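You operate a simulated robot arm through the tools that you are given. There is no shell and no other tool. Be economical: measure what you need, move in short steps, check, and stop when the job is done.

Carry out the task below with a simulated robot arm. There is one attempt and no reset: what you move stays moved.

JOB
Reject the cracked ball, pass the red check ball, recount the green tray.
Fine: cracked ball in the red reject box; reset the tally, then one press for each ball in the green check tray.

Only the result counts: the job must be done as asked and must still hold three seconds after the hand-in. Knocking over, shifting, dropping, spilling or breaking anything else fails it.

ROBOT AND FRAMES
A 6-joint arm with a two-finger parallel gripper, fixed in place. Base frame: the origin is at the foot of the arm, x ahead of it, y to its left, z up; the work surface is at about z = 80. Lengths are in cm, angles in degrees, forces in N, time in s.
With the tool pointing down near the work surface it reaches from about 26 to 68 cm from the base axis. Its first joint turns from -66.0 to 66.0 degrees. Payload 2.9 kg.
Tool frame: the origin (TCP) lies between the finger pads and is the grasp point; the fingertips stand 3 cm ahead of it; z points along the fingers, y is the line along which they close. The gripper opens to 11 cm. The fingers are 2 cm wide and 1 cm thick; the gripper's body (4.8 by 11.2 cm) begins 5.5 cm behind the TCP.
Orientation is told as [roll, pitch, yaw] about the base's x, y, z axes, in that order, counted from this pose: with the fingers straight down and closing along the base's y, the tool's x points along the base's -x, its y along +y and its z along -z.

CONTROLS
- The arm moves only by the tool servo_tool. Its argument "rows" is a list of rows, each a list of 3 entries, a list of its own where there are three numbers: the shift along the base's x, y, z in cm, then the turn, a rotation vector about the base's x, y, z in degrees, then the finger opening in cm, from 0 to 11. In form: [[[tx, ty, tz], [wx, wy, wz], fingers], ...]. A call has 1 to 8 rows; each row shifts and turns the commanded pose from where the row before left it. Rows are played at 5 a second. More than 5 cm and 8.6 degrees between two rows, or a gripper value outside its range, and nothing of the call is played. A pose out of reach is approached as far as the arm can. The call stops where the force on the tool passes 80 N (or 10 N more than at its start, if that is more) or the arm is blocked; 0.2 s more then pass. The fingers move at their own pace (about 10.8 cm/s each) and stop on an object; they squeeze with about 31 N. The grip force told is the motor's: it shows also when the fingers shut on nothing. Time passes only in rows, and 0.2 s behind the last, so rows that do not move let the fingers close. The reply holds the time, the measured pose of the TCP, the force on the tool along the base axes, the opening and the grip force, in the units named above and with some noise, with the torque about the TCP (base axes, N m) and any sound that the robot's microphone picked up.
- Cameras (640 x 400 px; columns grow to the right, rows downward): "scene" is fixed at [6.53, 42.03, 139.23]; the picture's right is [-0.87, -0.49, 0.00], its down [-0.24, 0.43, -0.87] and it looks along [0.42, -0.76, -0.50] (base axes); focal length 330 px, centre (320, 200). "wrist" rides on the gripper at [7.2, 1.7, -10.3] in the tool frame; the picture's right is [-0.23, 0.97, 0.00], its down [-0.76, -0.18, -0.62] and it looks along [-0.61, -0.14, 0.78] (tool axes); focal length 222 px, centre (320, 200).
- camera(camera): a new picture of that camera. No time passes.
- measure_at(camera, pixels): there is no depth. For up to 12 entries [column, row, z] of the newest picture of that camera ("zoom" is the newest enlarged one), the place [x, y] in the base frame at which the ray of that pixel passes the height z, good to about 0.2 cm. No time passes.
- inspect(camera, box): a new picture of the part [left, top, right, bottom] of that camera's present view, enlarged. No time passes.
- hand_in(): hands the job in; it is judged then, once.

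Work in short steps. Measure before you move; look again where a grasp or a placing could have gone wrong, and mend it. You have 80 turns and 54 pictures in all, those below and enlarged ones among them. Open the gripper and draw the arm clear of the work before you hand the job in, unless the task says otherwise; then end with one line.

The tools are called after "Request:" by a JSON object that holds its "op" and its "data". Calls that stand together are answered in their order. servo_tool: Moves the arm, as the interface text tells. Its arguments: {"type":"object","properties":{"rows":{"type":"array"}},"required":["rows"]} The other tools are called the same way: camera (camera) takes a picture; measure_at (camera, pixels) gives the place at which the rays of pixels pass given heights; inspect (camera, box) takes an enlarged picture of a part of a camera's view; hand_in () hands the job in.

At the start:

```text
t: 0.0
tool_pos: [31.31, -17.67, 110.52]
orientation: [0.0, 0.1, 0.0]
contact_force: [0.6, -0.1, 0.2]
wrist_torque: [-0.01, 0.03, 0.03]
grip_width: 11.0
gripper_force: 0.0
```

scene: 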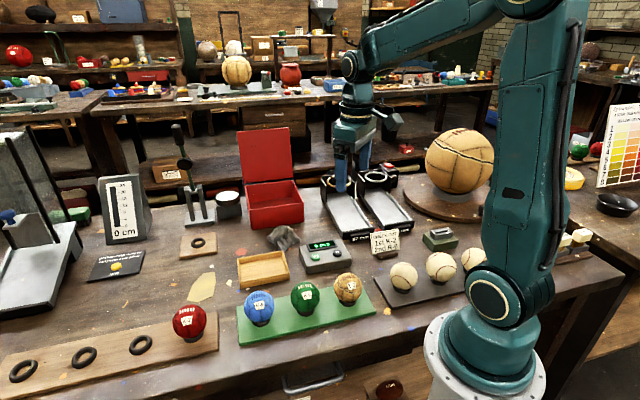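
wrist: 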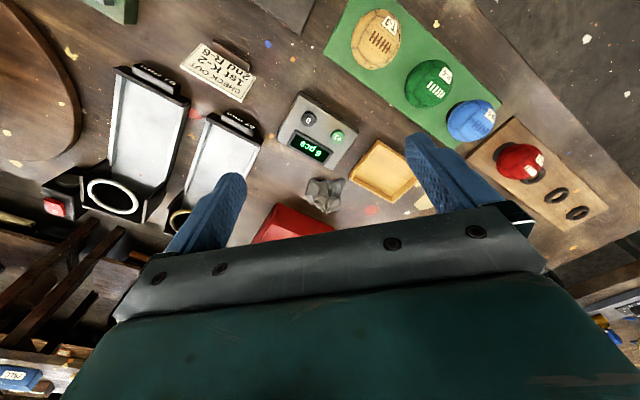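

The scene shows a red ball on a board, three balls on a green tray, a tally counter at (325,250), and a red box at (270,190). I'll enlarge the key parts to read the labels.

Request:
{"op": "inspect", "data": {"camera": "scene", "box": [160, 230, 400, 380]}}

Request:
{"op": "inspect", "data": {"camera": "wrist", "box": [270, 0, 620, 220]}}

Request:
{"op": "inspect", "data": {"camera": "scene", "box": [290, 200, 500, 330]}}

```text
2.67 times, centred on (280, 305) of scene
```

zoom: 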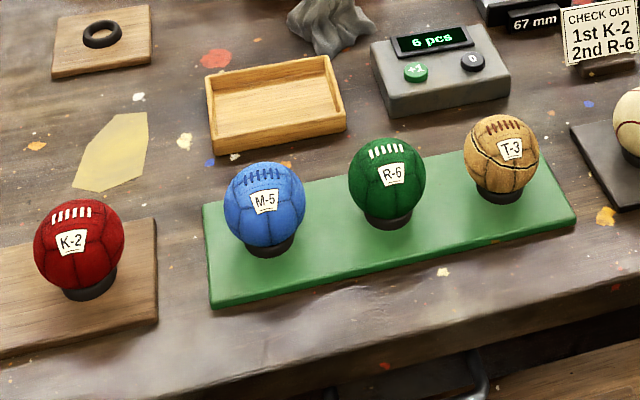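

```text
1.82 times, centred on (445, 110) of wrist
```

zoom: 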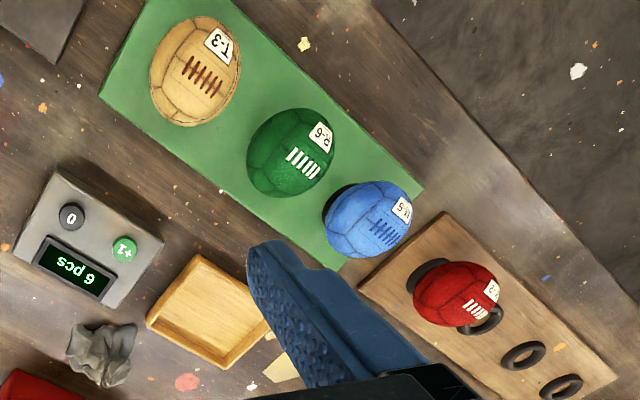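

```text
3.05 times, centred on (395, 265) of scene
```

zoom: 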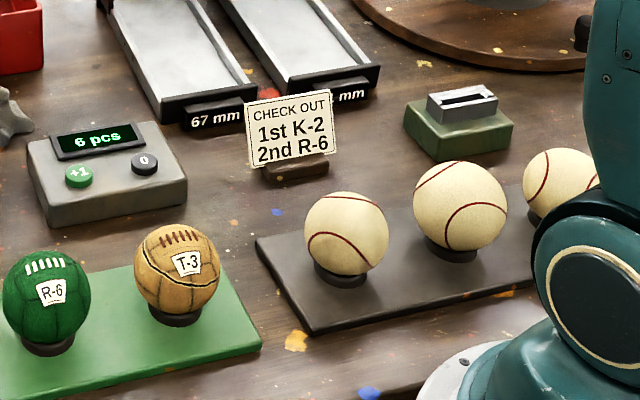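

T-3 has a dark line that looks like the crack. I still need to see what "pass" means here, so I'll check the other labels, the cards and the left-hand boards.

Request:
{"op": "inspect", "data": {"camera": "scene", "box": [60, 120, 260, 290]}}

Request:
{"op": "inspect", "data": {"camera": "scene", "box": [0, 280, 220, 400]}}

Request:
{"op": "inspect", "data": {"camera": "scene", "box": [225, 120, 425, 260]}}

Request:
{"op": "inspect", "data": {"camera": "scene", "box": [230, 260, 380, 350]}}

```text
2.35 times, centred on (160, 205) of scene
```

zoom: 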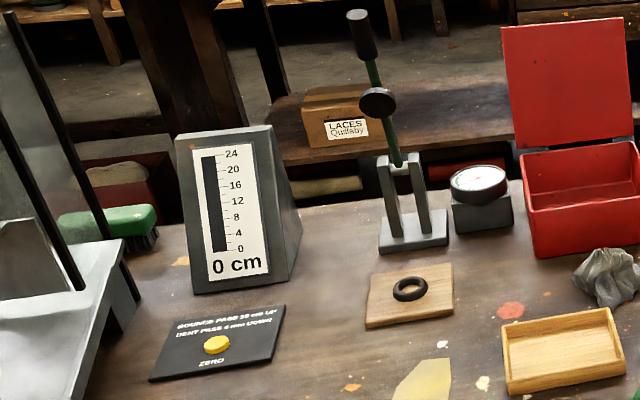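

```text
2.91 times, centred on (110, 340) of scene
```

zoom: 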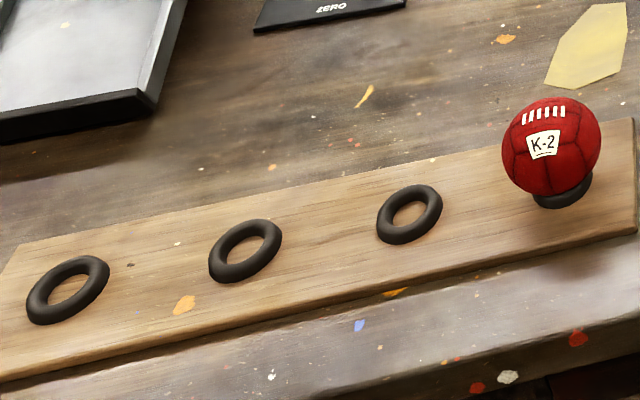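

```text
2.86 times, centred on (325, 190) of scene
```

zoom: 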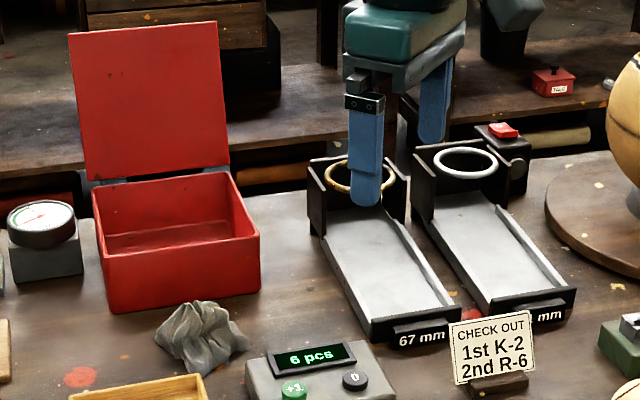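

```text
4.27 times, centred on (305, 305) of scene
```

zoom: 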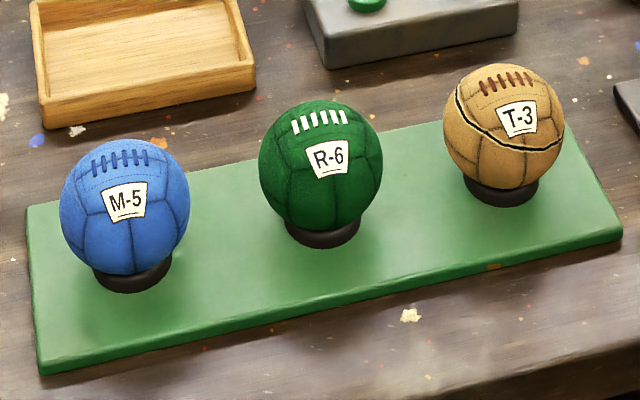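

T-3, the tan ball, clearly has a crack. Something dark red at (388,390) and the items at the right edge and behind the arm could matter for "red check ball", so I'll look there before deciding.

Request:
{"op": "inspect", "data": {"camera": "scene", "box": [260, 340, 420, 400]}}

Request:
{"op": "inspect", "data": {"camera": "scene", "box": [500, 80, 640, 290]}}

Request:
{"op": "inspect", "data": {"camera": "scene", "box": [80, 240, 160, 290]}}

Request:
{"op": "measure_at", "data": {"camera": "scene", "pixels": [[190, 337, 82], [261, 322, 82], [304, 310, 82], [347, 300, 82], [347, 288, 86], [141, 345, 82], [315, 257, 86], [337, 253, 86], [270, 215, 80], [197, 243, 81]]}}

```text
4.00 times, centred on (340, 370) of scene
```

zoom: 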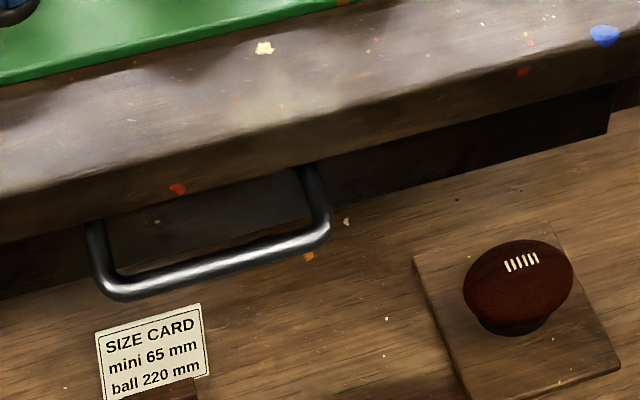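

```text
1.90 times, centred on (570, 185) of scene
```

zoom: 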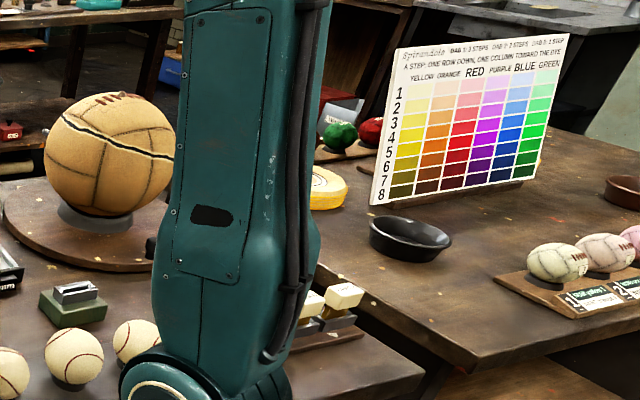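

```text
8.00 times, centred on (120, 265) of scene
```

zoom: 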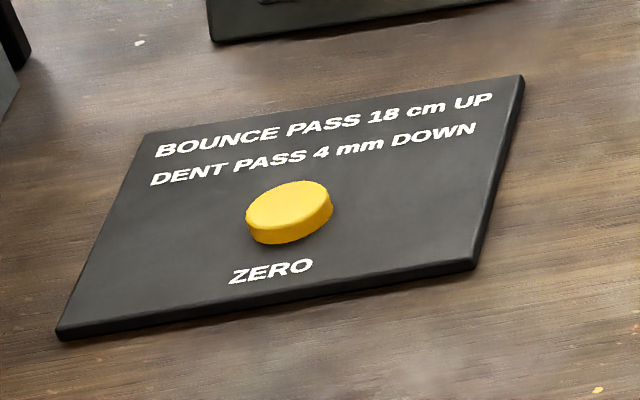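

```text
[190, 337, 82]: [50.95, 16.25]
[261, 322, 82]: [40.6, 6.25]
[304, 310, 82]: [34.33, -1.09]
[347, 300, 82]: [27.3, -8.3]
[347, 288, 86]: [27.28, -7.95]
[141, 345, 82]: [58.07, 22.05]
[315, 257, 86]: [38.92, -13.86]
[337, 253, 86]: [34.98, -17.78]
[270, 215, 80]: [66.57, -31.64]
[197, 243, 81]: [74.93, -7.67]
```

The big ball on the turntable also has a dark line, but it's too wide for the gripper or the box. So the cracked ball is T-3. Reject goes to the red box, and I read "pass" as moving red K-2 to the green check tray, into the ring T-3 frees. The tally then counts what is in the tray. Next I'll triangulate the ball centres, box and buttons from both views.

Request:
{"op": "measure_at", "data": {"camera": "scene", "pixels": [[348, 287, 84], [348, 287, 86], [305, 297, 84], [305, 297, 86], [258, 308, 85], [189, 322, 84], [189, 322, 86], [317, 257, 85], [337, 253, 85], [248, 204, 90], [304, 203, 90], [295, 183, 90]]}}

Request:
{"op": "measure_at", "data": {"camera": "wrist", "pixels": [[376, 39, 84], [376, 39, 86], [429, 83, 84], [429, 83, 86], [471, 121, 85], [521, 161, 84], [521, 161, 86], [337, 137, 85], [308, 118, 85]]}}

```text
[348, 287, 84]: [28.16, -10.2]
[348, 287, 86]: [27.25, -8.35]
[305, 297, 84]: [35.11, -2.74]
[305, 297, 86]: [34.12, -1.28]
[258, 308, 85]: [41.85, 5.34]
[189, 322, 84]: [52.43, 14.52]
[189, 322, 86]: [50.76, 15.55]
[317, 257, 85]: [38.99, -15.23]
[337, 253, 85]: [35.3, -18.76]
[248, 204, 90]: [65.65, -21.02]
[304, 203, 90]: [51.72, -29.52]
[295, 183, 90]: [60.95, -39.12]
```

```text
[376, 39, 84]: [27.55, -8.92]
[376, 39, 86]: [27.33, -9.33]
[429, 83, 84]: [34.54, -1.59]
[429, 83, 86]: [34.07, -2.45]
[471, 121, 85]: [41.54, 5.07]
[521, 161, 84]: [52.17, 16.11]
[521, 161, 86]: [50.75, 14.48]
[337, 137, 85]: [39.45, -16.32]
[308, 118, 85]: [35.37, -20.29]
```

Triangulation gives T-3 at about (27.5,-9.1,85.1), R-6 (34.4,-2), M-5 (41.7,5.2) and K-2 (51.4,15.2). I'm moving above T-3 with the fingers turned 45° so they close across the row.

Request:
{"op": "servo_tool", "data": {"rows": [[[-0.6, 1.4, -2], [0, 0, 7.5], 11], [[-0.6, 1.4, -2], [0, 0, 7.5], 11], [[-0.6, 1.4, -2], [0, 0, 7.5], 11], [[-0.6, 1.4, -2], [0, 0, 7.5], 11], [[-0.7, 1.5, -2], [0, 0, 7.5], 11], [[-0.7, 1.5, -2], [0, 0, 7.5], 11], [[0, 0, -1], [0, 0, 0], 11]]}}

Request:
{"op": "camera", "data": {"camera": "wrist"}}

Request:
{"op": "camera", "data": {"camera": "scene"}}

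```text
t: 1.6
tool_pos: [27.34, -8.9, 97.47]
orientation: [0.0, 0.0, 45.1]
contact_force: [-0.4, -0.6, -0.6]
wrist_torque: [0.01, 0.02, 0.0]
grip_width: 11.02
gripper_force: 0.1
```

```text
41 pictures are left
```

wrist: 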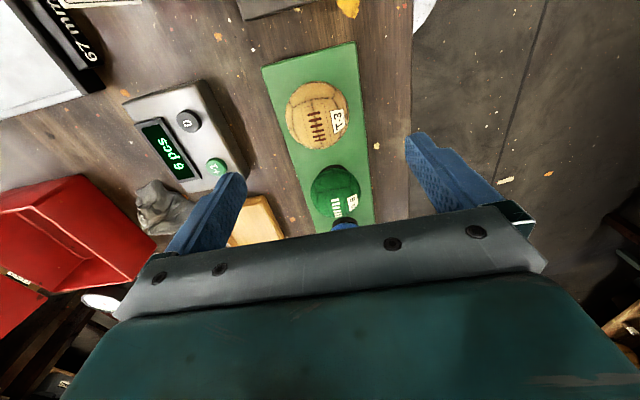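

```text
40 pictures are left
```

scene: 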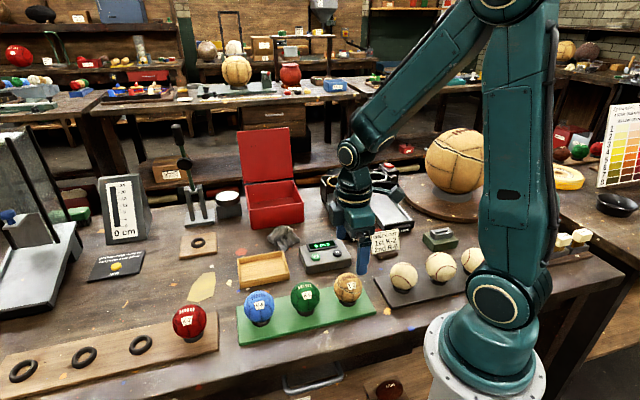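

The wrist view shows T-3 centred near (318,115). I'll measure it there, along with the tray edges and the box.

Request:
{"op": "measure_at", "data": {"camera": "wrist", "pixels": [[317, 115, 85], [335, 192, 85], [285, 115, 85], [349, 115, 85], [216, 169, 84], [188, 121, 84], [262, 68, 81], [355, 41, 81]]}}

Request:
{"op": "measure_at", "data": {"camera": "scene", "pixels": [[250, 230, 80], [304, 221, 80], [246, 203, 88], [304, 201, 88], [246, 203, 90], [304, 201, 90], [242, 183, 90], [295, 180, 90]]}}

Request:
{"op": "inspect", "data": {"camera": "scene", "box": [220, 120, 320, 240]}}

```text
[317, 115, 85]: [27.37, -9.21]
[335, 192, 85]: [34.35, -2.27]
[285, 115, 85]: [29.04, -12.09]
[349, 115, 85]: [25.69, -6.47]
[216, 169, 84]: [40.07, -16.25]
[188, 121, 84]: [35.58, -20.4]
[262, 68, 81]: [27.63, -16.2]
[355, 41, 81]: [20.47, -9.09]
```

```text
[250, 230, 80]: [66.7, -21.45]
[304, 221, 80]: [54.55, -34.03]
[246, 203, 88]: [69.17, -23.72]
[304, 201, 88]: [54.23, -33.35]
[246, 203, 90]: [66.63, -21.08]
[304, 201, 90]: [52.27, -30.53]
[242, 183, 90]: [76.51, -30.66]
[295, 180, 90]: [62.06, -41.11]
```

```text
3.33 times, centred on (270, 180) of scene
```

zoom: 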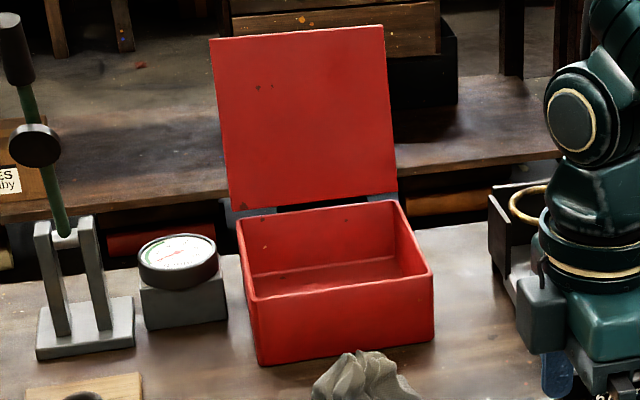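

Some of those box pixels were slightly off. Using the enlarged picture I'll take the rim corners again at z≈88.

Request:
{"op": "measure_at", "data": {"camera": "zoom", "pixels": [[262, 365, 80], [433, 342, 80], [252, 299, 88], [433, 274, 88], [396, 202, 88], [238, 217, 88], [252, 299, 87], [433, 274, 87], [255, 275, 80.5], [430, 263, 80.5]]}}

```text
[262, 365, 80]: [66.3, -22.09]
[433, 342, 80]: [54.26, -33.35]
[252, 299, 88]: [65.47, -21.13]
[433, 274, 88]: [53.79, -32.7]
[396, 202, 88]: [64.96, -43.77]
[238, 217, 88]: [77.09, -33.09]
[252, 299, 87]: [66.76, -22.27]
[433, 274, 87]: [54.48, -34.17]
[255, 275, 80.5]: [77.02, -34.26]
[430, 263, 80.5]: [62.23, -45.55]
```

The rim is near z 87.3, with the front edge from (66,-22) to (54,-33.6), so the box is at the far limit of reach. First I'll descend on T-3 with the fingers open.

Request:
{"op": "servo_tool", "data": {"rows": [[[0.06, -0.3, -4], [0, 0, 0], 11], [[0, 0, -4], [0, 0, 0], 11], [[0, 0, -2.5], [0, 0, 0], 11], [[0, 0, -1.6], [0, 0, 0], 11], [[0, 0, 0], [0, 0, 0], 11]]}}

Request:
{"op": "camera", "data": {"camera": "wrist"}}

Request:
{"op": "inspect", "data": {"camera": "scene", "box": [260, 210, 420, 330]}}

```text
t: 2.8
tool_pos: [27.53, -9.34, 85.44]
orientation: [-0.1, 0.0, 45.0]
contact_force: [0.5, -0.8, 0.0]
wrist_torque: [0.03, 0.0, 0.01]
grip_width: 11.01
gripper_force: 0.1
```

```text
38 pictures are left
```

wrist: 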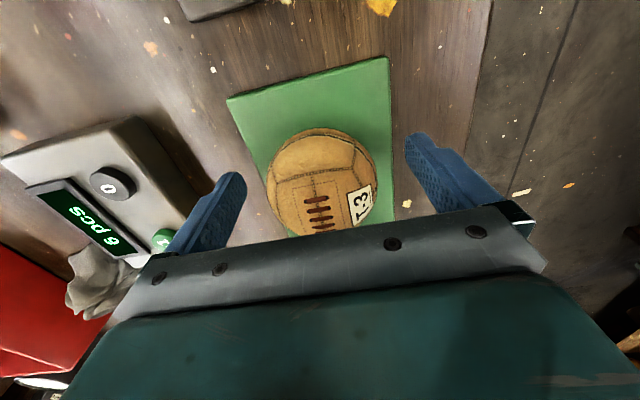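

```text
3.33 times, centred on (340, 270) of scene
```

zoom: 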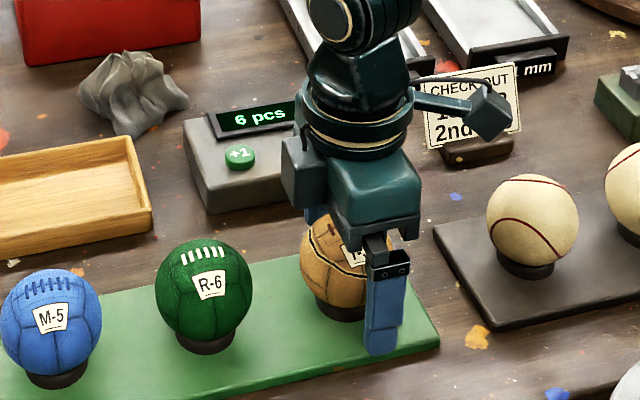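

The fingers straddle T-3, so I'll measure its centre in this view to check the alignment along the row.

Request:
{"op": "measure_at", "data": {"camera": "wrist", "pixels": [[321, 184, 85], [267, 184, 85], [377, 184, 85], [314, 128, 86]]}}

```text
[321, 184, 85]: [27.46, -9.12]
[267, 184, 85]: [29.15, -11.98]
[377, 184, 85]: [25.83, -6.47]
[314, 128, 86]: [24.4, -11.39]
```

Aligned within 0.2 cm, so I'm closing on T-3.

Request:
{"op": "servo_tool", "data": {"rows": [[[0, 0, 0], [0, 0, 0], 5], [[0, 0, 0], [0, 0, 0], 5], [[0, 0, 0], [0, 0, 0], 5], [[0, 0, 0.5], [0, 0, 0], 5], [[0, 0, 1.5], [0, 0, 0], 5], [[0, 0, 3], [0, 0, 0], 5]]}}

```text
t: 4.2
tool_pos: [27.54, -9.26, 90.5]
orientation: [0.0, 0.0, 44.9]
contact_force: [0.8, 0.1, 0.4]
wrist_torque: [-0.02, 0.01, -0.01]
grip_width: 5.01
gripper_force: 0.1
```

The fingers went to 5.0 with no grip force, so the ball may be smaller than I thought. I'll look.

Request:
{"op": "camera", "data": {"camera": "wrist"}}

Request:
{"op": "inspect", "data": {"camera": "scene", "box": [260, 210, 420, 330]}}

```text
36 pictures are left
```

wrist: 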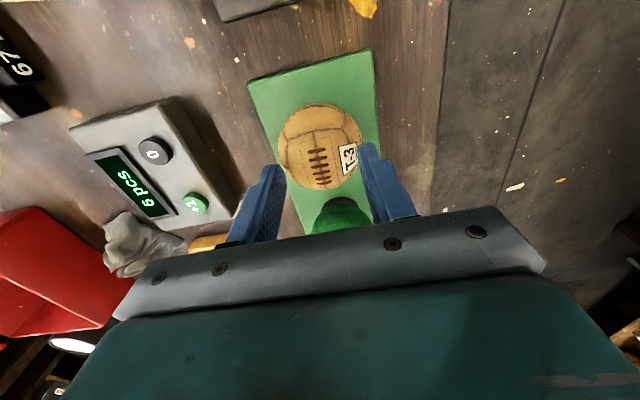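

```text
3.33 times, centred on (340, 270) of scene
```

zoom: 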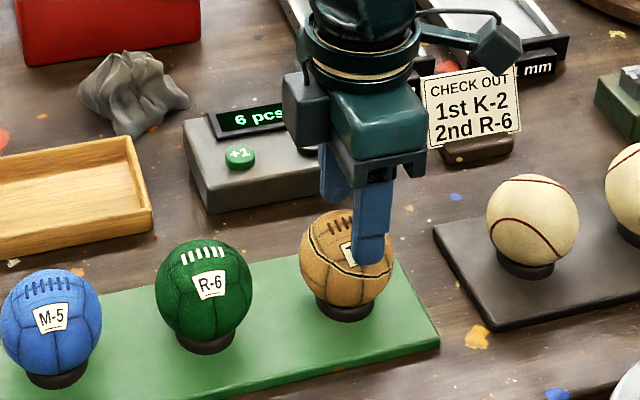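

T-3 stayed on its ring, so the fingers slipped off its upper half. I'll reopen, go lower to z≈84.7, close and read the grip before lifting.

Request:
{"op": "servo_tool", "data": {"rows": [[[0, 0, 1], [0, 0, 0], 11], [[0, 0, 0], [0, 0, 0], 11], [[0, 0.1, 0], [0, 0, 0], 11], [[0, 0, -3.5], [0, 0, 0], 11], [[0, 0, -2.3], [0, 0, 0], 11], [[0, 0, -1], [0, 0, 0], 11], [[0, 0, 0], [0, 0, 0], 11]]}}

Request:
{"op": "servo_tool", "data": {"rows": [[[0, 0, 0], [0, 0, 0], 5], [[0, 0, 0], [0, 0, 0], 5], [[0, 0, 0], [0, 0, 0], 5], [[0, 0, 0], [0, 0, 0], 5]]}}

Request:
{"op": "inspect", "data": {"camera": "scene", "box": [300, 240, 400, 320]}}

```text
t: 5.8
tool_pos: [27.58, -9.26, 84.73]
orientation: [0.0, 0.0, 45.0]
contact_force: [0.9, 0.1, -0.1]
wrist_torque: [-0.04, 0.03, -0.01]
grip_width: 11.0
gripper_force: 0.1
```

```text
t: 6.8
tool_pos: [27.56, -9.13, 84.89]
orientation: [0.0, 0.0, 44.9]
contact_force: [0.3, 0.3, 0.5]
wrist_torque: [0.0, -0.01, 0.0]
grip_width: 6.39
gripper_force: 30.8
```

```text
5.00 times, centred on (350, 280) of scene
```

zoom: 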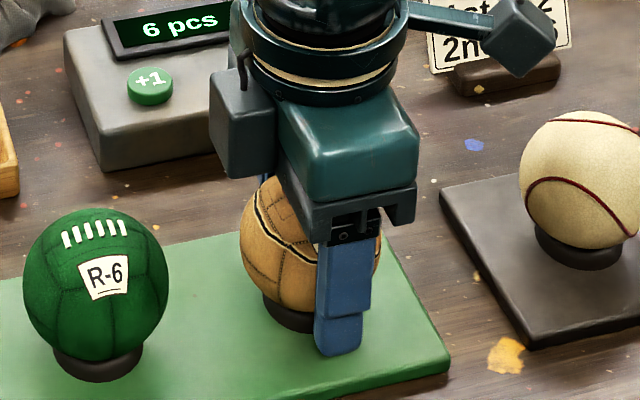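

It's gripped at 6.39 cm with 31 N. Now a slow lift to see whether it comes along.

Request:
{"op": "servo_tool", "data": {"rows": [[[0, 0, 0.3], [0, 0, 0], 5], [[0, 0, 0.5], [0, 0, 0], 5], [[0, 0, 0.7], [0, 0, 0], 5], [[0, 0, 1], [0, 0, 0], 5]]}}

```text
t: 7.8
tool_pos: [27.72, -9.2, 87.24]
orientation: [-0.1, 0.1, 45.0]
contact_force: [-0.6, -0.5, -2.0]
wrist_torque: [0.0, 0.01, 0.0]
grip_width: 6.38
gripper_force: 31.1
```

It's held, with about 2 N of load. I'll lift to z≈98, then swing toward the box while turning yaw to about -27°.

Request:
{"op": "servo_tool", "data": {"rows": [[[0, 0, 3.5], [0, 0, 0], 5], [[0, 0, 4], [0, 0, 0], 5], [[0, 0, 3.5], [0, 0, 0], 5], [[2.2, -1.4, 0], [0, 0, -8], 5], [[2.5, -1.6, 0], [0, 0, -8], 5], [[2.5, -1.6, 0], [0, 0, -8], 5], [[2.5, -1.6, 0], [0, 0, -8], 5], [[2.5, -1.6, 0], [0, 0, -8], 5]]}}

Request:
{"op": "servo_tool", "data": {"rows": [[[2.5, -1.6, 0], [0, 0, -8], 5], [[2.5, -1.6, 0], [0, 0, -8], 5], [[2.5, -1.6, 0], [0, 0, -8], 5], [[2.5, -1.6, 0], [0, 0, -8], 5], [[1, -0.5, 0], [-3.4, -6.7, 0], 5], [[1, -0.5, 0], [-3.4, -6.7, 0], 5], [[1, -0.5, 0], [-3.4, -6.7, 0], 5], [[1, -0.5, 0], [-3.4, -6.7, 0], 5]]}}

Request:
{"op": "camera", "data": {"camera": "wrist"}}

Request:
{"op": "camera", "data": {"camera": "scene"}}

```text
t: 9.6
tool_pos: [39.71, -17.24, 98.06]
orientation: [0.0, 0.1, 4.9]
contact_force: [0.9, 0.4, -1.6]
wrist_torque: [0.0, 0.02, 0.03]
grip_width: 6.38
gripper_force: 30.5
```

```text
t: 11.4
tool_pos: [53.8, -25.24, 97.96]
orientation: [0.2, -30.1, -27.0]
contact_force: [-1.0, -0.7, -1.5]
wrist_torque: [0.0, -0.01, 0.02]
grip_width: 6.35
gripper_force: 30.8
```

```text
33 pictures are left
```

wrist: 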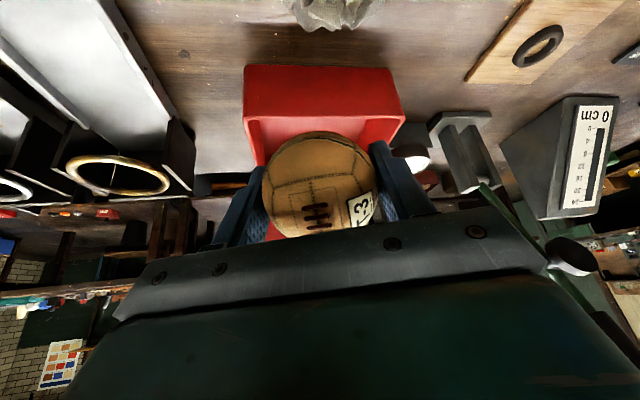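

```text
32 pictures are left
```

scene: 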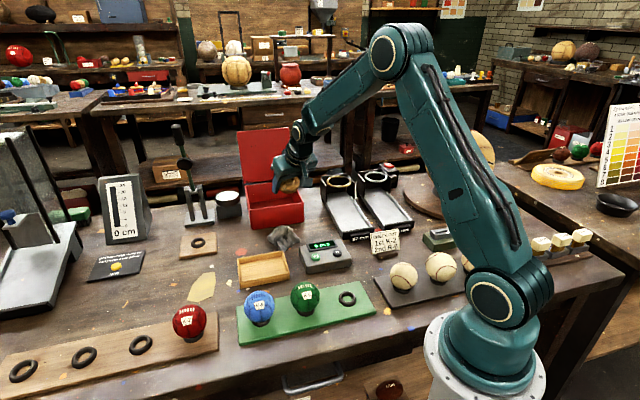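

The box front face is visible in the wrist view, with rim corners near (246,118) and (405,116). I'll measure those for a second fix.

Request:
{"op": "measure_at", "data": {"camera": "wrist", "pixels": [[246, 118, 87.3], [405, 116, 87.3], [246, 66, 80], [390, 68, 80]]}}

```text
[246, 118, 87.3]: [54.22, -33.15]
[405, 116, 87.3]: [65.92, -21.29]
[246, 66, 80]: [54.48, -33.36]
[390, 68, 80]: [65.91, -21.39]
```

Both fixes agree. I'm moving to above (64,-31.7), inside the box and about 6 cm behind the front wall.

Request:
{"op": "servo_tool", "data": {"rows": [[[3.4, -2.1, -1], [0, 0, 0], 5], [[3.4, -2.2, -1], [0, 0, 0], 5], [[3.4, -2.2, -1], [0, 0, 0], 5], [[0, 0, 0], [0, 0, 0], 5]]}}

Request:
{"op": "inspect", "data": {"camera": "scene", "box": [210, 110, 350, 240]}}

```text
t: 12.4
tool_pos: [64.14, -31.94, 94.97]
orientation: [0.1, -30.0, -27.0]
contact_force: [-1.2, 0.1, -1.1]
wrist_torque: [0.01, -0.01, -0.01]
grip_width: 6.39
gripper_force: 31.0
```

```text
3.08 times, centred on (280, 175) of scene
```

zoom: 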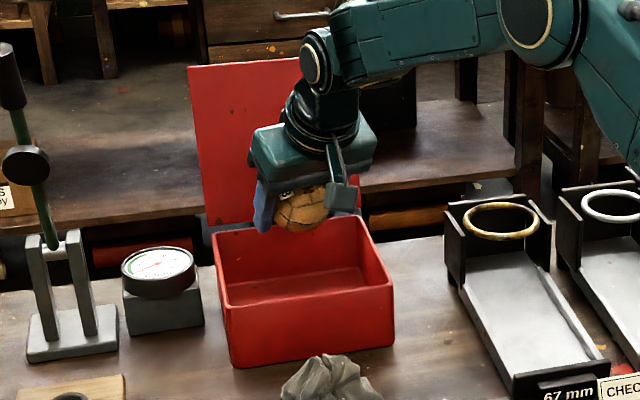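

In reach and positioned over the box. Lowering to z≈85.8 in steps.

Request:
{"op": "servo_tool", "data": {"rows": [[[0, 0, -3], [0, 0, 0], 5], [[0, 0, -3], [0, 0, 0], 5], [[0, 0, -2], [0, 0, 0], 5], [[0, 0, -1], [0, 0, 0], 5], [[0, 0, 0], [0, 0, 0], 5]]}}

Request:
{"op": "inspect", "data": {"camera": "scene", "box": [210, 110, 350, 240]}}

```text
t: 13.6
tool_pos: [63.95, -31.98, 86.02]
orientation: [0.2, -30.1, -27.0]
contact_force: [-0.6, -0.5, -1.5]
wrist_torque: [0.0, 0.04, 0.02]
grip_width: 6.36
gripper_force: 30.9
```

```text
3.08 times, centred on (280, 175) of scene
```

zoom: 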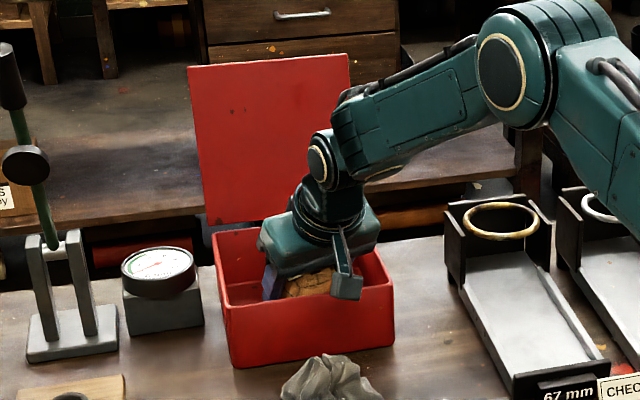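

There's no contact force. I'll go 0.8 lower, open gently, then withdraw straight up.

Request:
{"op": "servo_tool", "data": {"rows": [[[0, 0, -0.8], [0, 0, 0], 5], [[0, 0, 0], [0, 0, 0], 6.8], [[0, 0, 0], [0, 0, 0], 8], [[0, 0, 0], [0, 0, 0], 9], [[0, 0, 0], [0, 0, 0], 9]]}}

Request:
{"op": "servo_tool", "data": {"rows": [[[-0.5, 0.3, 2], [0, 0, 0], 9], [[-0.5, 0.3, 3], [0, 0, 0], 9], [[0, 0, 4], [0, 0, 0], 9], [[0, 0, 4], [0, 0, 0], 9], [[-3.4, 2.1, 2], [0, 0, 0], 9], [[-3.4, 2.1, 1], [0, 0, 0], 9], [[-3.4, 2.1, 0], [0, 0, 0], 9]]}}

Request:
{"op": "camera", "data": {"camera": "scene"}}

```text
t: 14.8
tool_pos: [63.98, -31.83, 85.28]
orientation: [0.0, -30.1, -27.0]
contact_force: [1.0, 0.1, -0.5]
wrist_torque: [0.01, 0.05, 0.0]
grip_width: 9.0
gripper_force: 0.1
```

```text
t: 16.4
tool_pos: [52.82, -24.82, 101.31]
orientation: [0.2, -30.0, -27.0]
contact_force: [-0.2, 0.3, -0.5]
wrist_torque: [0.01, 0.01, -0.06]
grip_width: 9.0
gripper_force: 0.1
```

```text
29 pictures are left
```

scene: 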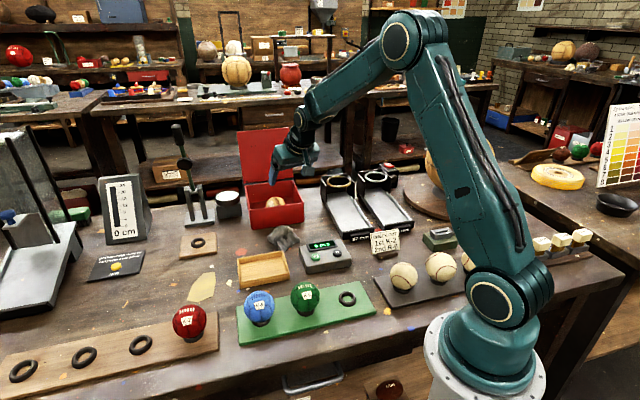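

T-3 now lies in the red box at (275,203). Next I'll remove the tilt and swing over to K-2 at about (51.4,15.2), turning yaw back to 45°.

Request:
{"op": "servo_tool", "data": {"rows": [[[0, 2.5, 0], [3.4, 6.7, 0], 9], [[0, 2.5, 0], [3.4, 6.7, 0], 9], [[0, 2.5, 0], [3.4, 6.7, 0], 9], [[0, 2.5, 0], [3.4, 6.7, 0], 9], [[0, 3.5, 0], [0, 0, 8], 11], [[0, 3.5, 0], [0, 0, 8], 11], [[0, 3.5, 0], [0, 0, 8], 11], [[0, 3.5, 0], [0, 0, 8], 11]]}}

Request:
{"op": "servo_tool", "data": {"rows": [[[0, 3.5, 0], [0, 0, 8], 11], [[0, 3.5, 0], [0, 0, 8], 11], [[-0.5, 3.2, -1], [0, 0, 8], 11], [[-0.5, 3, -1], [0, 0, 8], 11], [[-0.5, 2.8, -1], [0, 0, 8], 11], [[0, 0, -1], [0, 0, 0], 11], [[0, 0, 0], [0, 0, 0], 11]]}}

Request:
{"op": "camera", "data": {"camera": "wrist"}}

Request:
{"op": "inspect", "data": {"camera": "scene", "box": [220, 160, 380, 340]}}

```text
t: 18.2
tool_pos: [52.67, -1.1, 101.18]
orientation: [0.0, 0.0, 5.1]
contact_force: [0.8, 0.5, 0.3]
wrist_torque: [-0.03, 0.02, 0.0]
grip_width: 11.0
gripper_force: 0.0
```

```text
t: 19.8
tool_pos: [51.33, 14.94, 97.15]
orientation: [-0.1, -0.1, 44.9]
contact_force: [0.3, 0.3, 0.2]
wrist_torque: [-0.01, 0.0, 0.01]
grip_width: 10.99
gripper_force: 0.1
```

```text
28 pictures are left
```

wrist: 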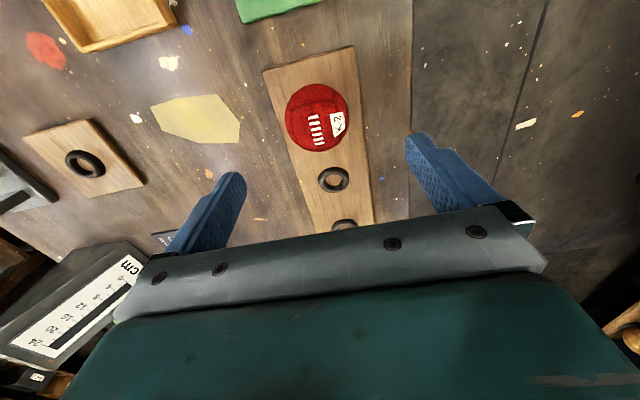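

```text
2.22 times, centred on (300, 250) of scene
```

zoom: 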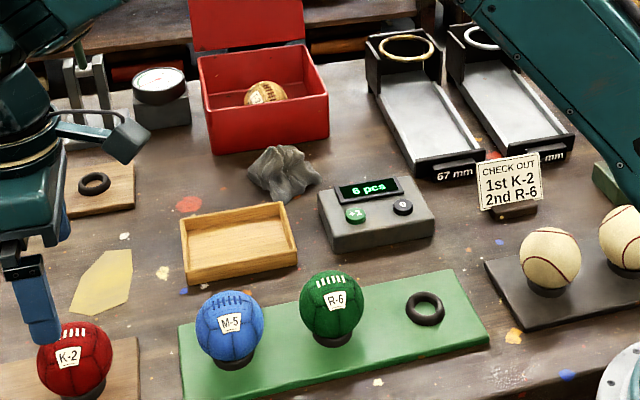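

T-3 rests in the box and its ring in the tray is empty. I'll measure K-2 near (317,117) in the wrist view and the free ring in the enlarged scene picture.

Request:
{"op": "measure_at", "data": {"camera": "wrist", "pixels": [[316, 117, 85], [285, 117, 85], [347, 117, 85]]}}

Request:
{"op": "measure_at", "data": {"camera": "zoom", "pixels": [[425, 309, 82], [425, 309, 81.5], [333, 335, 82]]}}

```text
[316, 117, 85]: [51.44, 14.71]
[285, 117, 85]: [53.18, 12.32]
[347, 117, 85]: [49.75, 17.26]
```

```text
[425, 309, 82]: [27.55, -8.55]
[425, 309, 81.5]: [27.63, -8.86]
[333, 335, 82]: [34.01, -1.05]
```

K-2 is at (51.4,14.9). I'm descending to z≈84.7 and closing on it.

Request:
{"op": "servo_tool", "data": {"rows": [[[0.05, -0.05, -4], [0, 0, 0], 11], [[0, 0, -4], [0, 0, 0], 11], [[0, 0, -3], [0, 0, 0], 11], [[0, 0, -1.4], [0, 0, 0], 11], [[0, 0, 0], [0, 0, 0], 11]]}}

Request:
{"op": "camera", "data": {"camera": "wrist"}}

```text
t: 21.0
tool_pos: [51.27, 14.99, 84.74]
orientation: [0.0, 0.0, 45.0]
contact_force: [-0.6, 0.3, -0.6]
wrist_torque: [0.03, 0.0, 0.04]
grip_width: 11.0
gripper_force: 0.0
```

```text
26 pictures are left
```

wrist: 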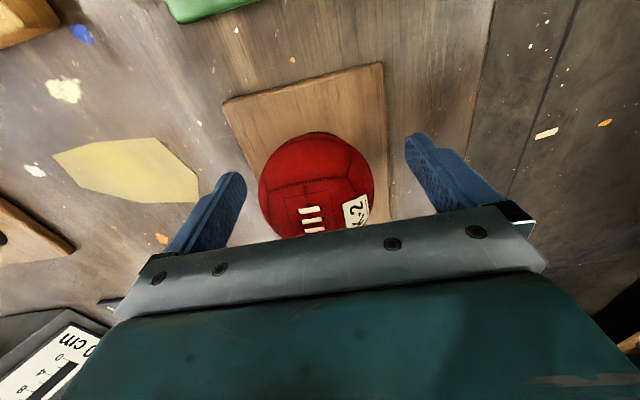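

The ball sits centred between the fingers, as T-3 did. I'll close and check the grip.

Request:
{"op": "servo_tool", "data": {"rows": [[[0, 0, 0], [0, 0, 0], 5], [[0, 0, 0], [0, 0, 0], 5], [[0, 0, 0], [0, 0, 0], 5], [[0, 0, 0], [0, 0, 0], 5]]}}

Request:
{"op": "servo_tool", "data": {"rows": [[[0, 0, 0.3], [0, 0, 0], 5], [[0, 0, 0.5], [0, 0, 0], 5], [[0, 0, 0.7], [0, 0, 0], 5], [[0, 0, 1], [0, 0, 0], 5]]}}

```text
t: 22.0
tool_pos: [51.18, 14.95, 84.74]
orientation: [-0.1, 0.0, 45.1]
contact_force: [1.1, -0.9, 0.0]
wrist_torque: [-0.01, 0.0, 0.01]
grip_width: 6.37
gripper_force: 30.7
```

```text
t: 23.0
tool_pos: [51.44, 14.86, 87.24]
orientation: [-0.1, 0.0, 45.0]
contact_force: [-0.7, -0.1, -1.4]
wrist_torque: [-0.01, 0.03, 0.02]
grip_width: 6.35
gripper_force: 31.1
```

Held. Lifting, then carrying it at z≈99 to above the free ring at (27.5,-9.2).

Request:
{"op": "servo_tool", "data": {"rows": [[[0, 0, 4], [0, 0, 0], 5], [[0, 0, 4], [0, 0, 0], 5], [[0, 0, 4], [0, 0, 0], 5], [[-3, -3, 0], [0, 0, 0], 5], [[-3.4, -3.4, 0], [0, 0, 0], 5], [[-3.4, -3.4, 0], [0, 0, 0], 5], [[-3.4, -3.4, 0], [0, 0, 0], 5], [[-3.4, -3.4, 0], [0, 0, 0], 5]]}}

Request:
{"op": "servo_tool", "data": {"rows": [[[-3.4, -3.4, 0], [0, 0, 0], 5], [[-3.4, -3.4, 0], [0, 0, 0], 5], [[-0.4, -0.6, -2], [0, 0, 0], 5], [[0, 0, -4], [0, 0, 0], 5], [[0, 0, 0], [0, 0, 0], 5]]}}

Request:
{"op": "camera", "data": {"camera": "wrist"}}

Request:
{"op": "inspect", "data": {"camera": "scene", "box": [260, 210, 420, 330]}}

```text
t: 24.8
tool_pos: [34.73, -1.58, 99.1]
orientation: [-0.1, 0.0, 45.1]
contact_force: [-0.1, 0.7, -0.8]
wrist_torque: [0.04, 0.05, 0.0]
grip_width: 6.36
gripper_force: 31.4
```

```text
t: 26.0
tool_pos: [27.47, -9.05, 93.44]
orientation: [0.1, -0.1, 45.1]
contact_force: [0.4, -0.2, -1.7]
wrist_torque: [-0.03, -0.02, 0.01]
grip_width: 6.37
gripper_force: 31.2
```

```text
25 pictures are left
```

wrist: 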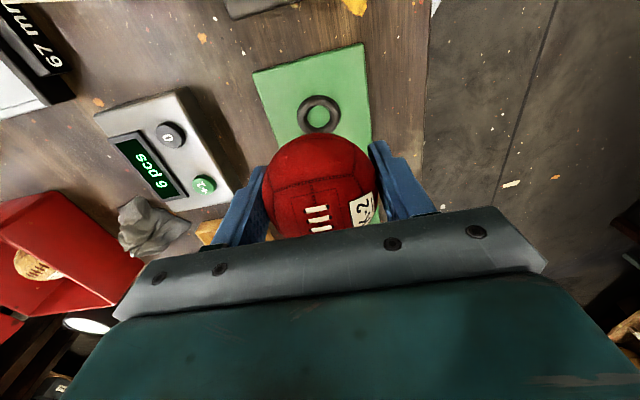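

```text
3.33 times, centred on (340, 270) of scene
```

zoom: 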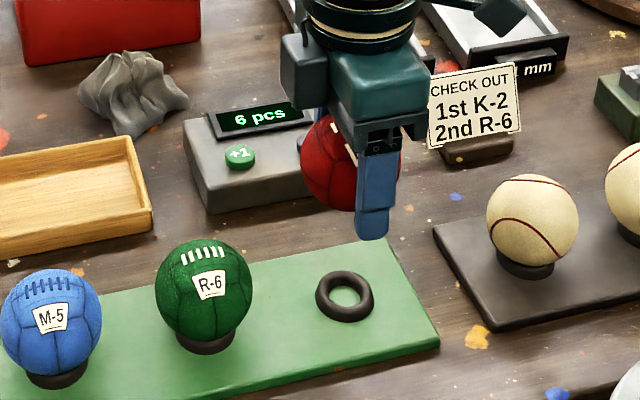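

The free ring is visible at (318,115) in the wrist view, so I'll measure its centre.

Request:
{"op": "measure_at", "data": {"camera": "wrist", "pixels": [[318, 115, 81.7], [318, 115, 82], [295, 115, 81.7], [342, 115, 81.7]]}}

Request:
{"op": "measure_at", "data": {"camera": "zoom", "pixels": [[345, 297, 81.7], [345, 297, 82]]}}

```text
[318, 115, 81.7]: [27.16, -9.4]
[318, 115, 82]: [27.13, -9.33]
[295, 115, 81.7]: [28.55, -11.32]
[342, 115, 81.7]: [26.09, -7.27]
```

```text
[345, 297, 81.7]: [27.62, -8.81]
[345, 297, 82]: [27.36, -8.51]
```

The ring centre averages (27.4,-9.1), right under the tool. Lowering, slowly at the end, while watching the force.

Request:
{"op": "servo_tool", "data": {"rows": [[[0, 0, -3.5], [0, 0, 0], 5], [[0, 0, -3], [0, 0, 0], 5], [[0, 0, -1.2], [0, 0, 0], 5], [[0, 0, -0.5], [0, 0, 0], 5], [[0, 0, 0], [0, 0, 0], 5]]}}

Request:
{"op": "servo_tool", "data": {"rows": [[[0, 0, -0.2], [0, 0, 0], 5], [[0, 0, -0.1], [0, 0, 0], 5], [[0, 0, 0], [0, 0, 0], 5]]}}

```text
t: 27.2
tool_pos: [27.74, -9.14, 85.13]
orientation: [0.0, 0.0, 45.0]
contact_force: [-0.6, 0.1, -0.3]
wrist_torque: [0.02, 0.0, -0.01]
grip_width: 6.38
gripper_force: 31.1
```

```text
t: 28.0
tool_pos: [27.59, -9.18, 84.99]
orientation: [0.0, 0.0, 45.0]
contact_force: [-0.3, 0.7, -0.7]
wrist_torque: [0.04, 0.01, 0.0]
grip_width: 6.37
gripper_force: 31.1
```

No contact yet that stands out from the noise. I'll go another 0.2 cm.

Request:
{"op": "servo_tool", "data": {"rows": [[[0, 0, -0.2], [0, 0, 0], 5], [[0, 0, 0], [0, 0, 0], 5]]}}

Request:
{"op": "inspect", "data": {"camera": "scene", "box": [300, 240, 400, 320]}}

```text
t: 28.6
tool_pos: [27.62, -9.09, 84.67]
orientation: [-0.1, -0.1, 45.0]
contact_force: [-1.9, 1.9, 27.3]
wrist_torque: [0.3, -0.19, 0.05]
grip_width: 6.36
gripper_force: 31.2
```

```text
5.00 times, centred on (350, 280) of scene
```

zoom: 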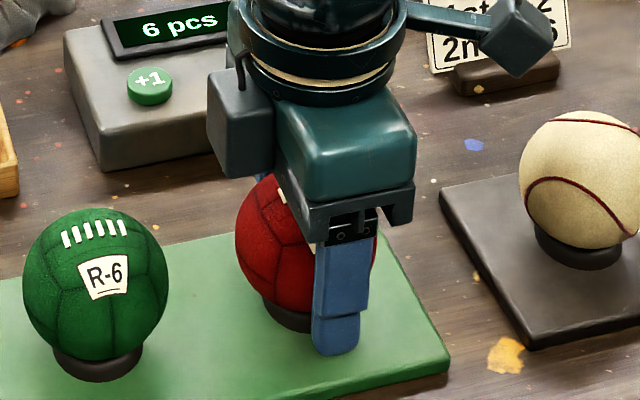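

The ball is seated, with 27 N of contact. I'll ease up 0.1 cm, open slowly and rise straight up.

Request:
{"op": "servo_tool", "data": {"rows": [[[0, 0, 0.12], [0, 0, 0], 5], [[0, 0, 0], [0, 0, 0], 6.6], [[0, 0, 0], [0, 0, 0], 8], [[0, 0, 0], [0, 0, 0], 11], [[0, 0, 0], [0, 0, 0], 11], [[0, 0, 2], [0, 0, 0], 11], [[0, 0, 4], [0, 0, 0], 11], [[0, 0, 4], [0, 0, 0], 11]]}}

Request:
{"op": "camera", "data": {"camera": "wrist"}}

Request:
{"op": "inspect", "data": {"camera": "scene", "box": [230, 220, 400, 350]}}

```text
t: 30.4
tool_pos: [27.7, -8.88, 94.78]
orientation: [0.0, 0.0, 45.0]
contact_force: [-0.1, 0.1, -0.1]
wrist_torque: [0.02, 0.0, 0.01]
grip_width: 10.99
gripper_force: 0.1
```

```text
22 pictures are left
```

wrist: 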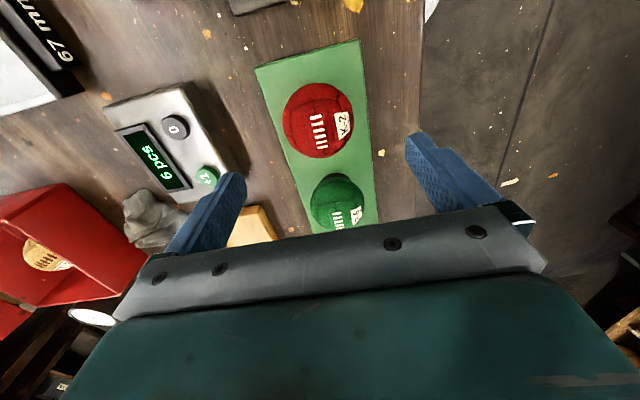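

```text
3.08 times, centred on (315, 285) of scene
```

zoom: 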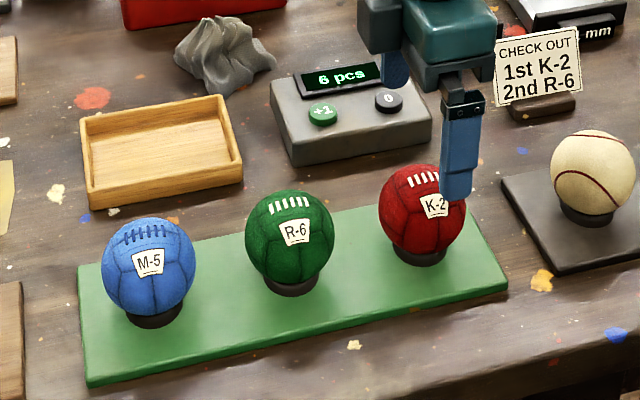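

All three balls sit on their rings in the tray: M-5, R-6 and K-2. Now for the tally buttons: I'll measure their centres from both views.

Request:
{"op": "measure_at", "data": {"camera": "wrist", "pixels": [[176, 126, 83.7], [176, 126, 84.3], [207, 175, 83.7], [207, 175, 84.3]]}}

Request:
{"op": "measure_at", "data": {"camera": "zoom", "pixels": [[390, 99, 83.7], [390, 99, 84.3], [322, 111, 83.7], [322, 111, 84.3]]}}

Request:
{"op": "servo_tool", "data": {"rows": [[[1, -1.5, 2], [0, 0, 0], 8], [[1.5, -2.4, 0], [0, 0, 0], 5], [[1.5, -2.4, 0], [0, 0, 0], 2], [[1.5, -2.4, 0], [0, 0, 0], 0], [[2.3, -2.5, 0], [0, 0, 0], 0], [[0, 0, 0], [0, 0, 0], 0]]}}

Request:
{"op": "camera", "data": {"camera": "wrist"}}

```text
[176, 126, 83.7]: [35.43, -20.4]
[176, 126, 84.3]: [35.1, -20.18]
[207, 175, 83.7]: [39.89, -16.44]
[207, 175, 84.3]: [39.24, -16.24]
```

```text
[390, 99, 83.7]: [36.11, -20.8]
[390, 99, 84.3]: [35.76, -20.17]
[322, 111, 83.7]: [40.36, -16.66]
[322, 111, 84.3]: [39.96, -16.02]
```

```text
t: 31.8
tool_pos: [35.32, -20.33, 96.72]
orientation: [0.0, 0.0, 44.9]
contact_force: [0.2, -0.6, 0.8]
wrist_torque: [0.02, -0.03, -0.01]
grip_width: 0.0
gripper_force: 31.2
```

```text
20 pictures are left
```

wrist: 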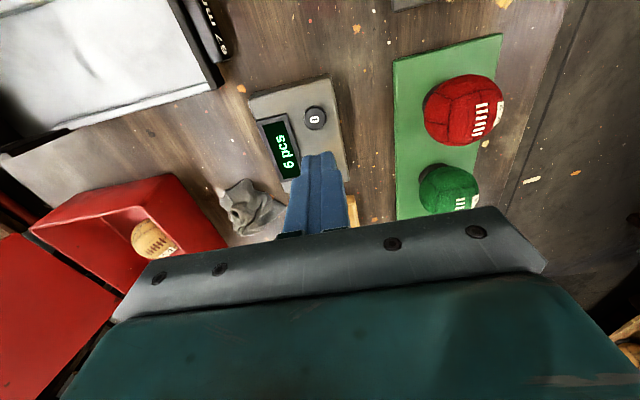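

I'll measure the "0" button once more in this view before pressing it.

Request:
{"op": "measure_at", "data": {"camera": "wrist", "pixels": [[315, 116, 84], [305, 116, 84], [326, 116, 84]]}}

Request:
{"op": "servo_tool", "data": {"rows": [[[0.2, -0.1, -4], [0, 0, 0], 0], [[0, 0, -3], [0, 0, 0], 0], [[0, 0, -1], [0, 0, 0], 0], [[0, 0, 0], [0, 0, 0], 0]]}}

Request:
{"op": "camera", "data": {"camera": "wrist"}}

```text
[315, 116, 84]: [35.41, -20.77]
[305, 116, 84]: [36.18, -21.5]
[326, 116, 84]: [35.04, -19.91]
```

```text
t: 32.8
tool_pos: [35.49, -20.34, 88.74]
orientation: [0.0, 0.0, 45.0]
contact_force: [0.0, -0.3, 1.3]
wrist_torque: [0.0, 0.02, 0.0]
grip_width: 0.0
gripper_force: 30.9
```

```text
19 pictures are left
```

wrist: 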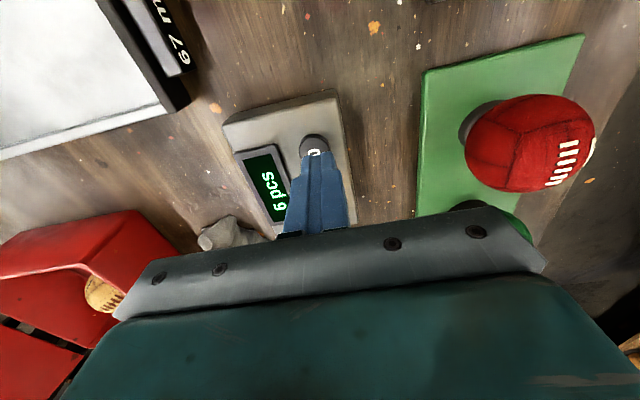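

The tips are about 1.7 cm above the "0" button and aligned with it. I'm pressing in small steps; the force limit protects the counter.

Request:
{"op": "servo_tool", "data": {"rows": [[[0, 0, -0.8], [0, 0, 0], 0], [[0, 0, -0.4], [0, 0, 0], 0], [[0, 0, -0.3], [0, 0, 0], 0], [[0, 0, -0.2], [0, 0, 0], 0]]}}

Request:
{"op": "inspect", "data": {"camera": "scene", "box": [280, 220, 380, 290]}}

```text
t: 33.8
tool_pos: [35.52, -20.47, 87.05]
orientation: [0.0, -0.1, 45.1]
contact_force: [-0.3, 0.0, 0.9]
wrist_torque: [-0.04, -0.02, -0.01]
grip_width: 0.0
gripper_force: 31.2
```

```text
5.71 times, centred on (330, 255) of scene
```

zoom: 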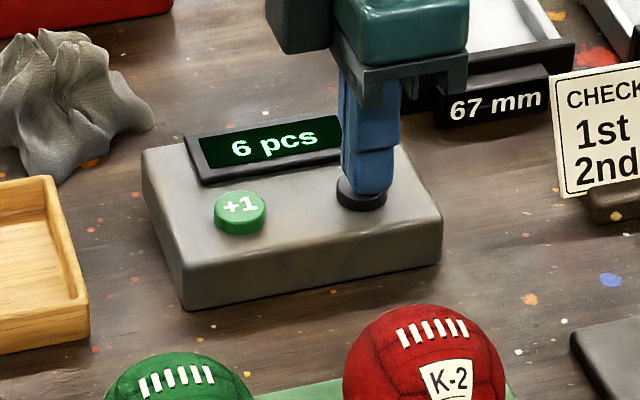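

The tip sits right over the "0" button, not yet touching. I'll keep pressing in small steps, listening for a click.

Request:
{"op": "servo_tool", "data": {"rows": [[[0, 0, -0.15], [0, 0, 0], 0], [[0, 0, -0.15], [0, 0, 0], 0], [[0, 0, -0.15], [0, 0, 0], 0]]}}

```text
t: 34.6
tool_pos: [35.6, -20.46, 86.69]
orientation: [0.0, 0.0, 45.0]
contact_force: [0.9, 0.3, 0.1]
wrist_torque: [-0.01, 0.02, -0.02]
grip_width: 0.0
gripper_force: 30.7
```

Request:
{"op": "servo_tool", "data": {"rows": [[[0, 0, -0.15], [0, 0, 0], 0], [[0, 0, -0.15], [0, 0, 0], 0], [[0, 0, -0.15], [0, 0, 0], 0]]}}

```text
t: 35.4
tool_pos: [35.58, -20.37, 86.25]
orientation: [0.1, 0.0, 45.0]
contact_force: [-0.1, 0.0, 6.0]
wrist_torque: [0.01, -0.06, 0.02]
grip_width: 0.0
gripper_force: 31.0
heard: click
```

A click came at 6 N. I'll lift off and read the display.

Request:
{"op": "servo_tool", "data": {"rows": [[[0, 0, 0.8], [0, 0, 0], 0], [[0, 0, 1.7], [0, 0, 0], 0]]}}

Request:
{"op": "inspect", "data": {"camera": "scene", "box": [280, 220, 380, 290]}}

```text
t: 36.0
tool_pos: [35.39, -20.21, 88.77]
orientation: [0.1, 0.1, 45.0]
contact_force: [0.7, -0.3, 0.6]
wrist_torque: [-0.02, -0.03, 0.0]
grip_width: 0.0
gripper_force: 31.0
```

```text
5.71 times, centred on (330, 255) of scene
```

zoom: 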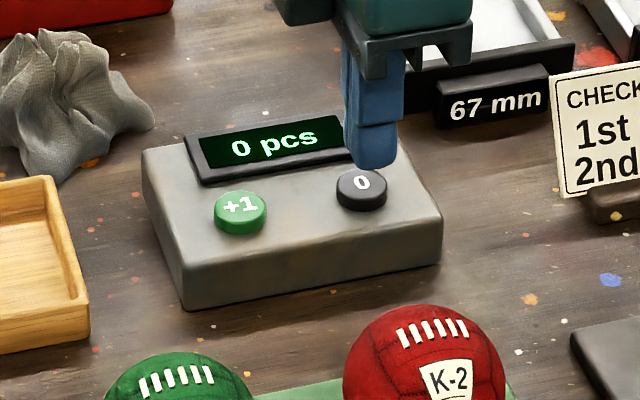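

The display reads 0 pcs. I'll measure "+1" relative to "0" in this picture, at the button-top height of about 83.4.

Request:
{"op": "measure_at", "data": {"camera": "zoom", "pixels": [[240, 206, 83.4], [362, 184, 83.4]]}}

```text
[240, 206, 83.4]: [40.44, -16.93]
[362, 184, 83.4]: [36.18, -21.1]
```

Shift by (4.3, 4.2), then press once from above, stopping at the same depth where "0" clicked.

Request:
{"op": "servo_tool", "data": {"rows": [[[2.15, 2.1, 0], [0, 0, 0], 0], [[2.15, 2.1, 0], [0, 0, 0], 0], [[0, 0, -1.2], [0, 0, 0], 0], [[0, 0, -0.5], [0, 0, 0], 0], [[0, 0, 0], [0, 0, 0], 0]]}}

Request:
{"op": "inspect", "data": {"camera": "scene", "box": [280, 220, 380, 290]}}

```text
t: 37.2
tool_pos: [39.88, -16.17, 87.06]
orientation: [0.1, 0.0, 45.0]
contact_force: [0.9, 0.0, -0.1]
wrist_torque: [0.0, 0.0, -0.04]
grip_width: 0.0
gripper_force: 30.9
```

```text
5.71 times, centred on (330, 255) of scene
```

zoom: 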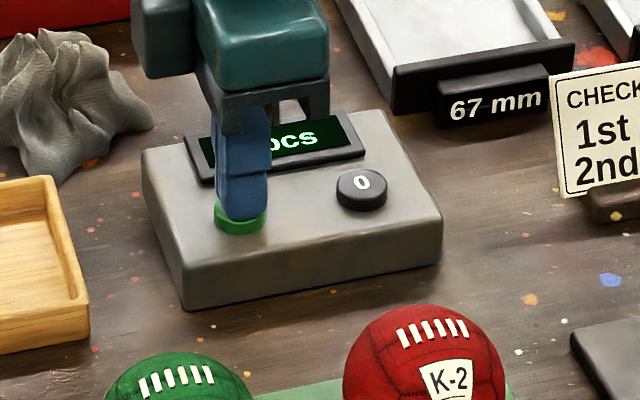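

Aligned over "+1". First press, in small steps.

Request:
{"op": "servo_tool", "data": {"rows": [[[0, 0, -0.4], [0, 0, 0], 0], [[0, 0, -0.2], [0, 0, 0], 0], [[0, 0, -0.2], [0, 0, 0], 0]]}}

```text
t: 38.0
tool_pos: [39.93, -16.1, 86.26]
orientation: [0.0, 0.0, 45.0]
contact_force: [-2.9, 1.8, 7.4]
wrist_torque: [0.08, 0.03, 0.0]
grip_width: 0.0
gripper_force: 30.9
heard: click
```

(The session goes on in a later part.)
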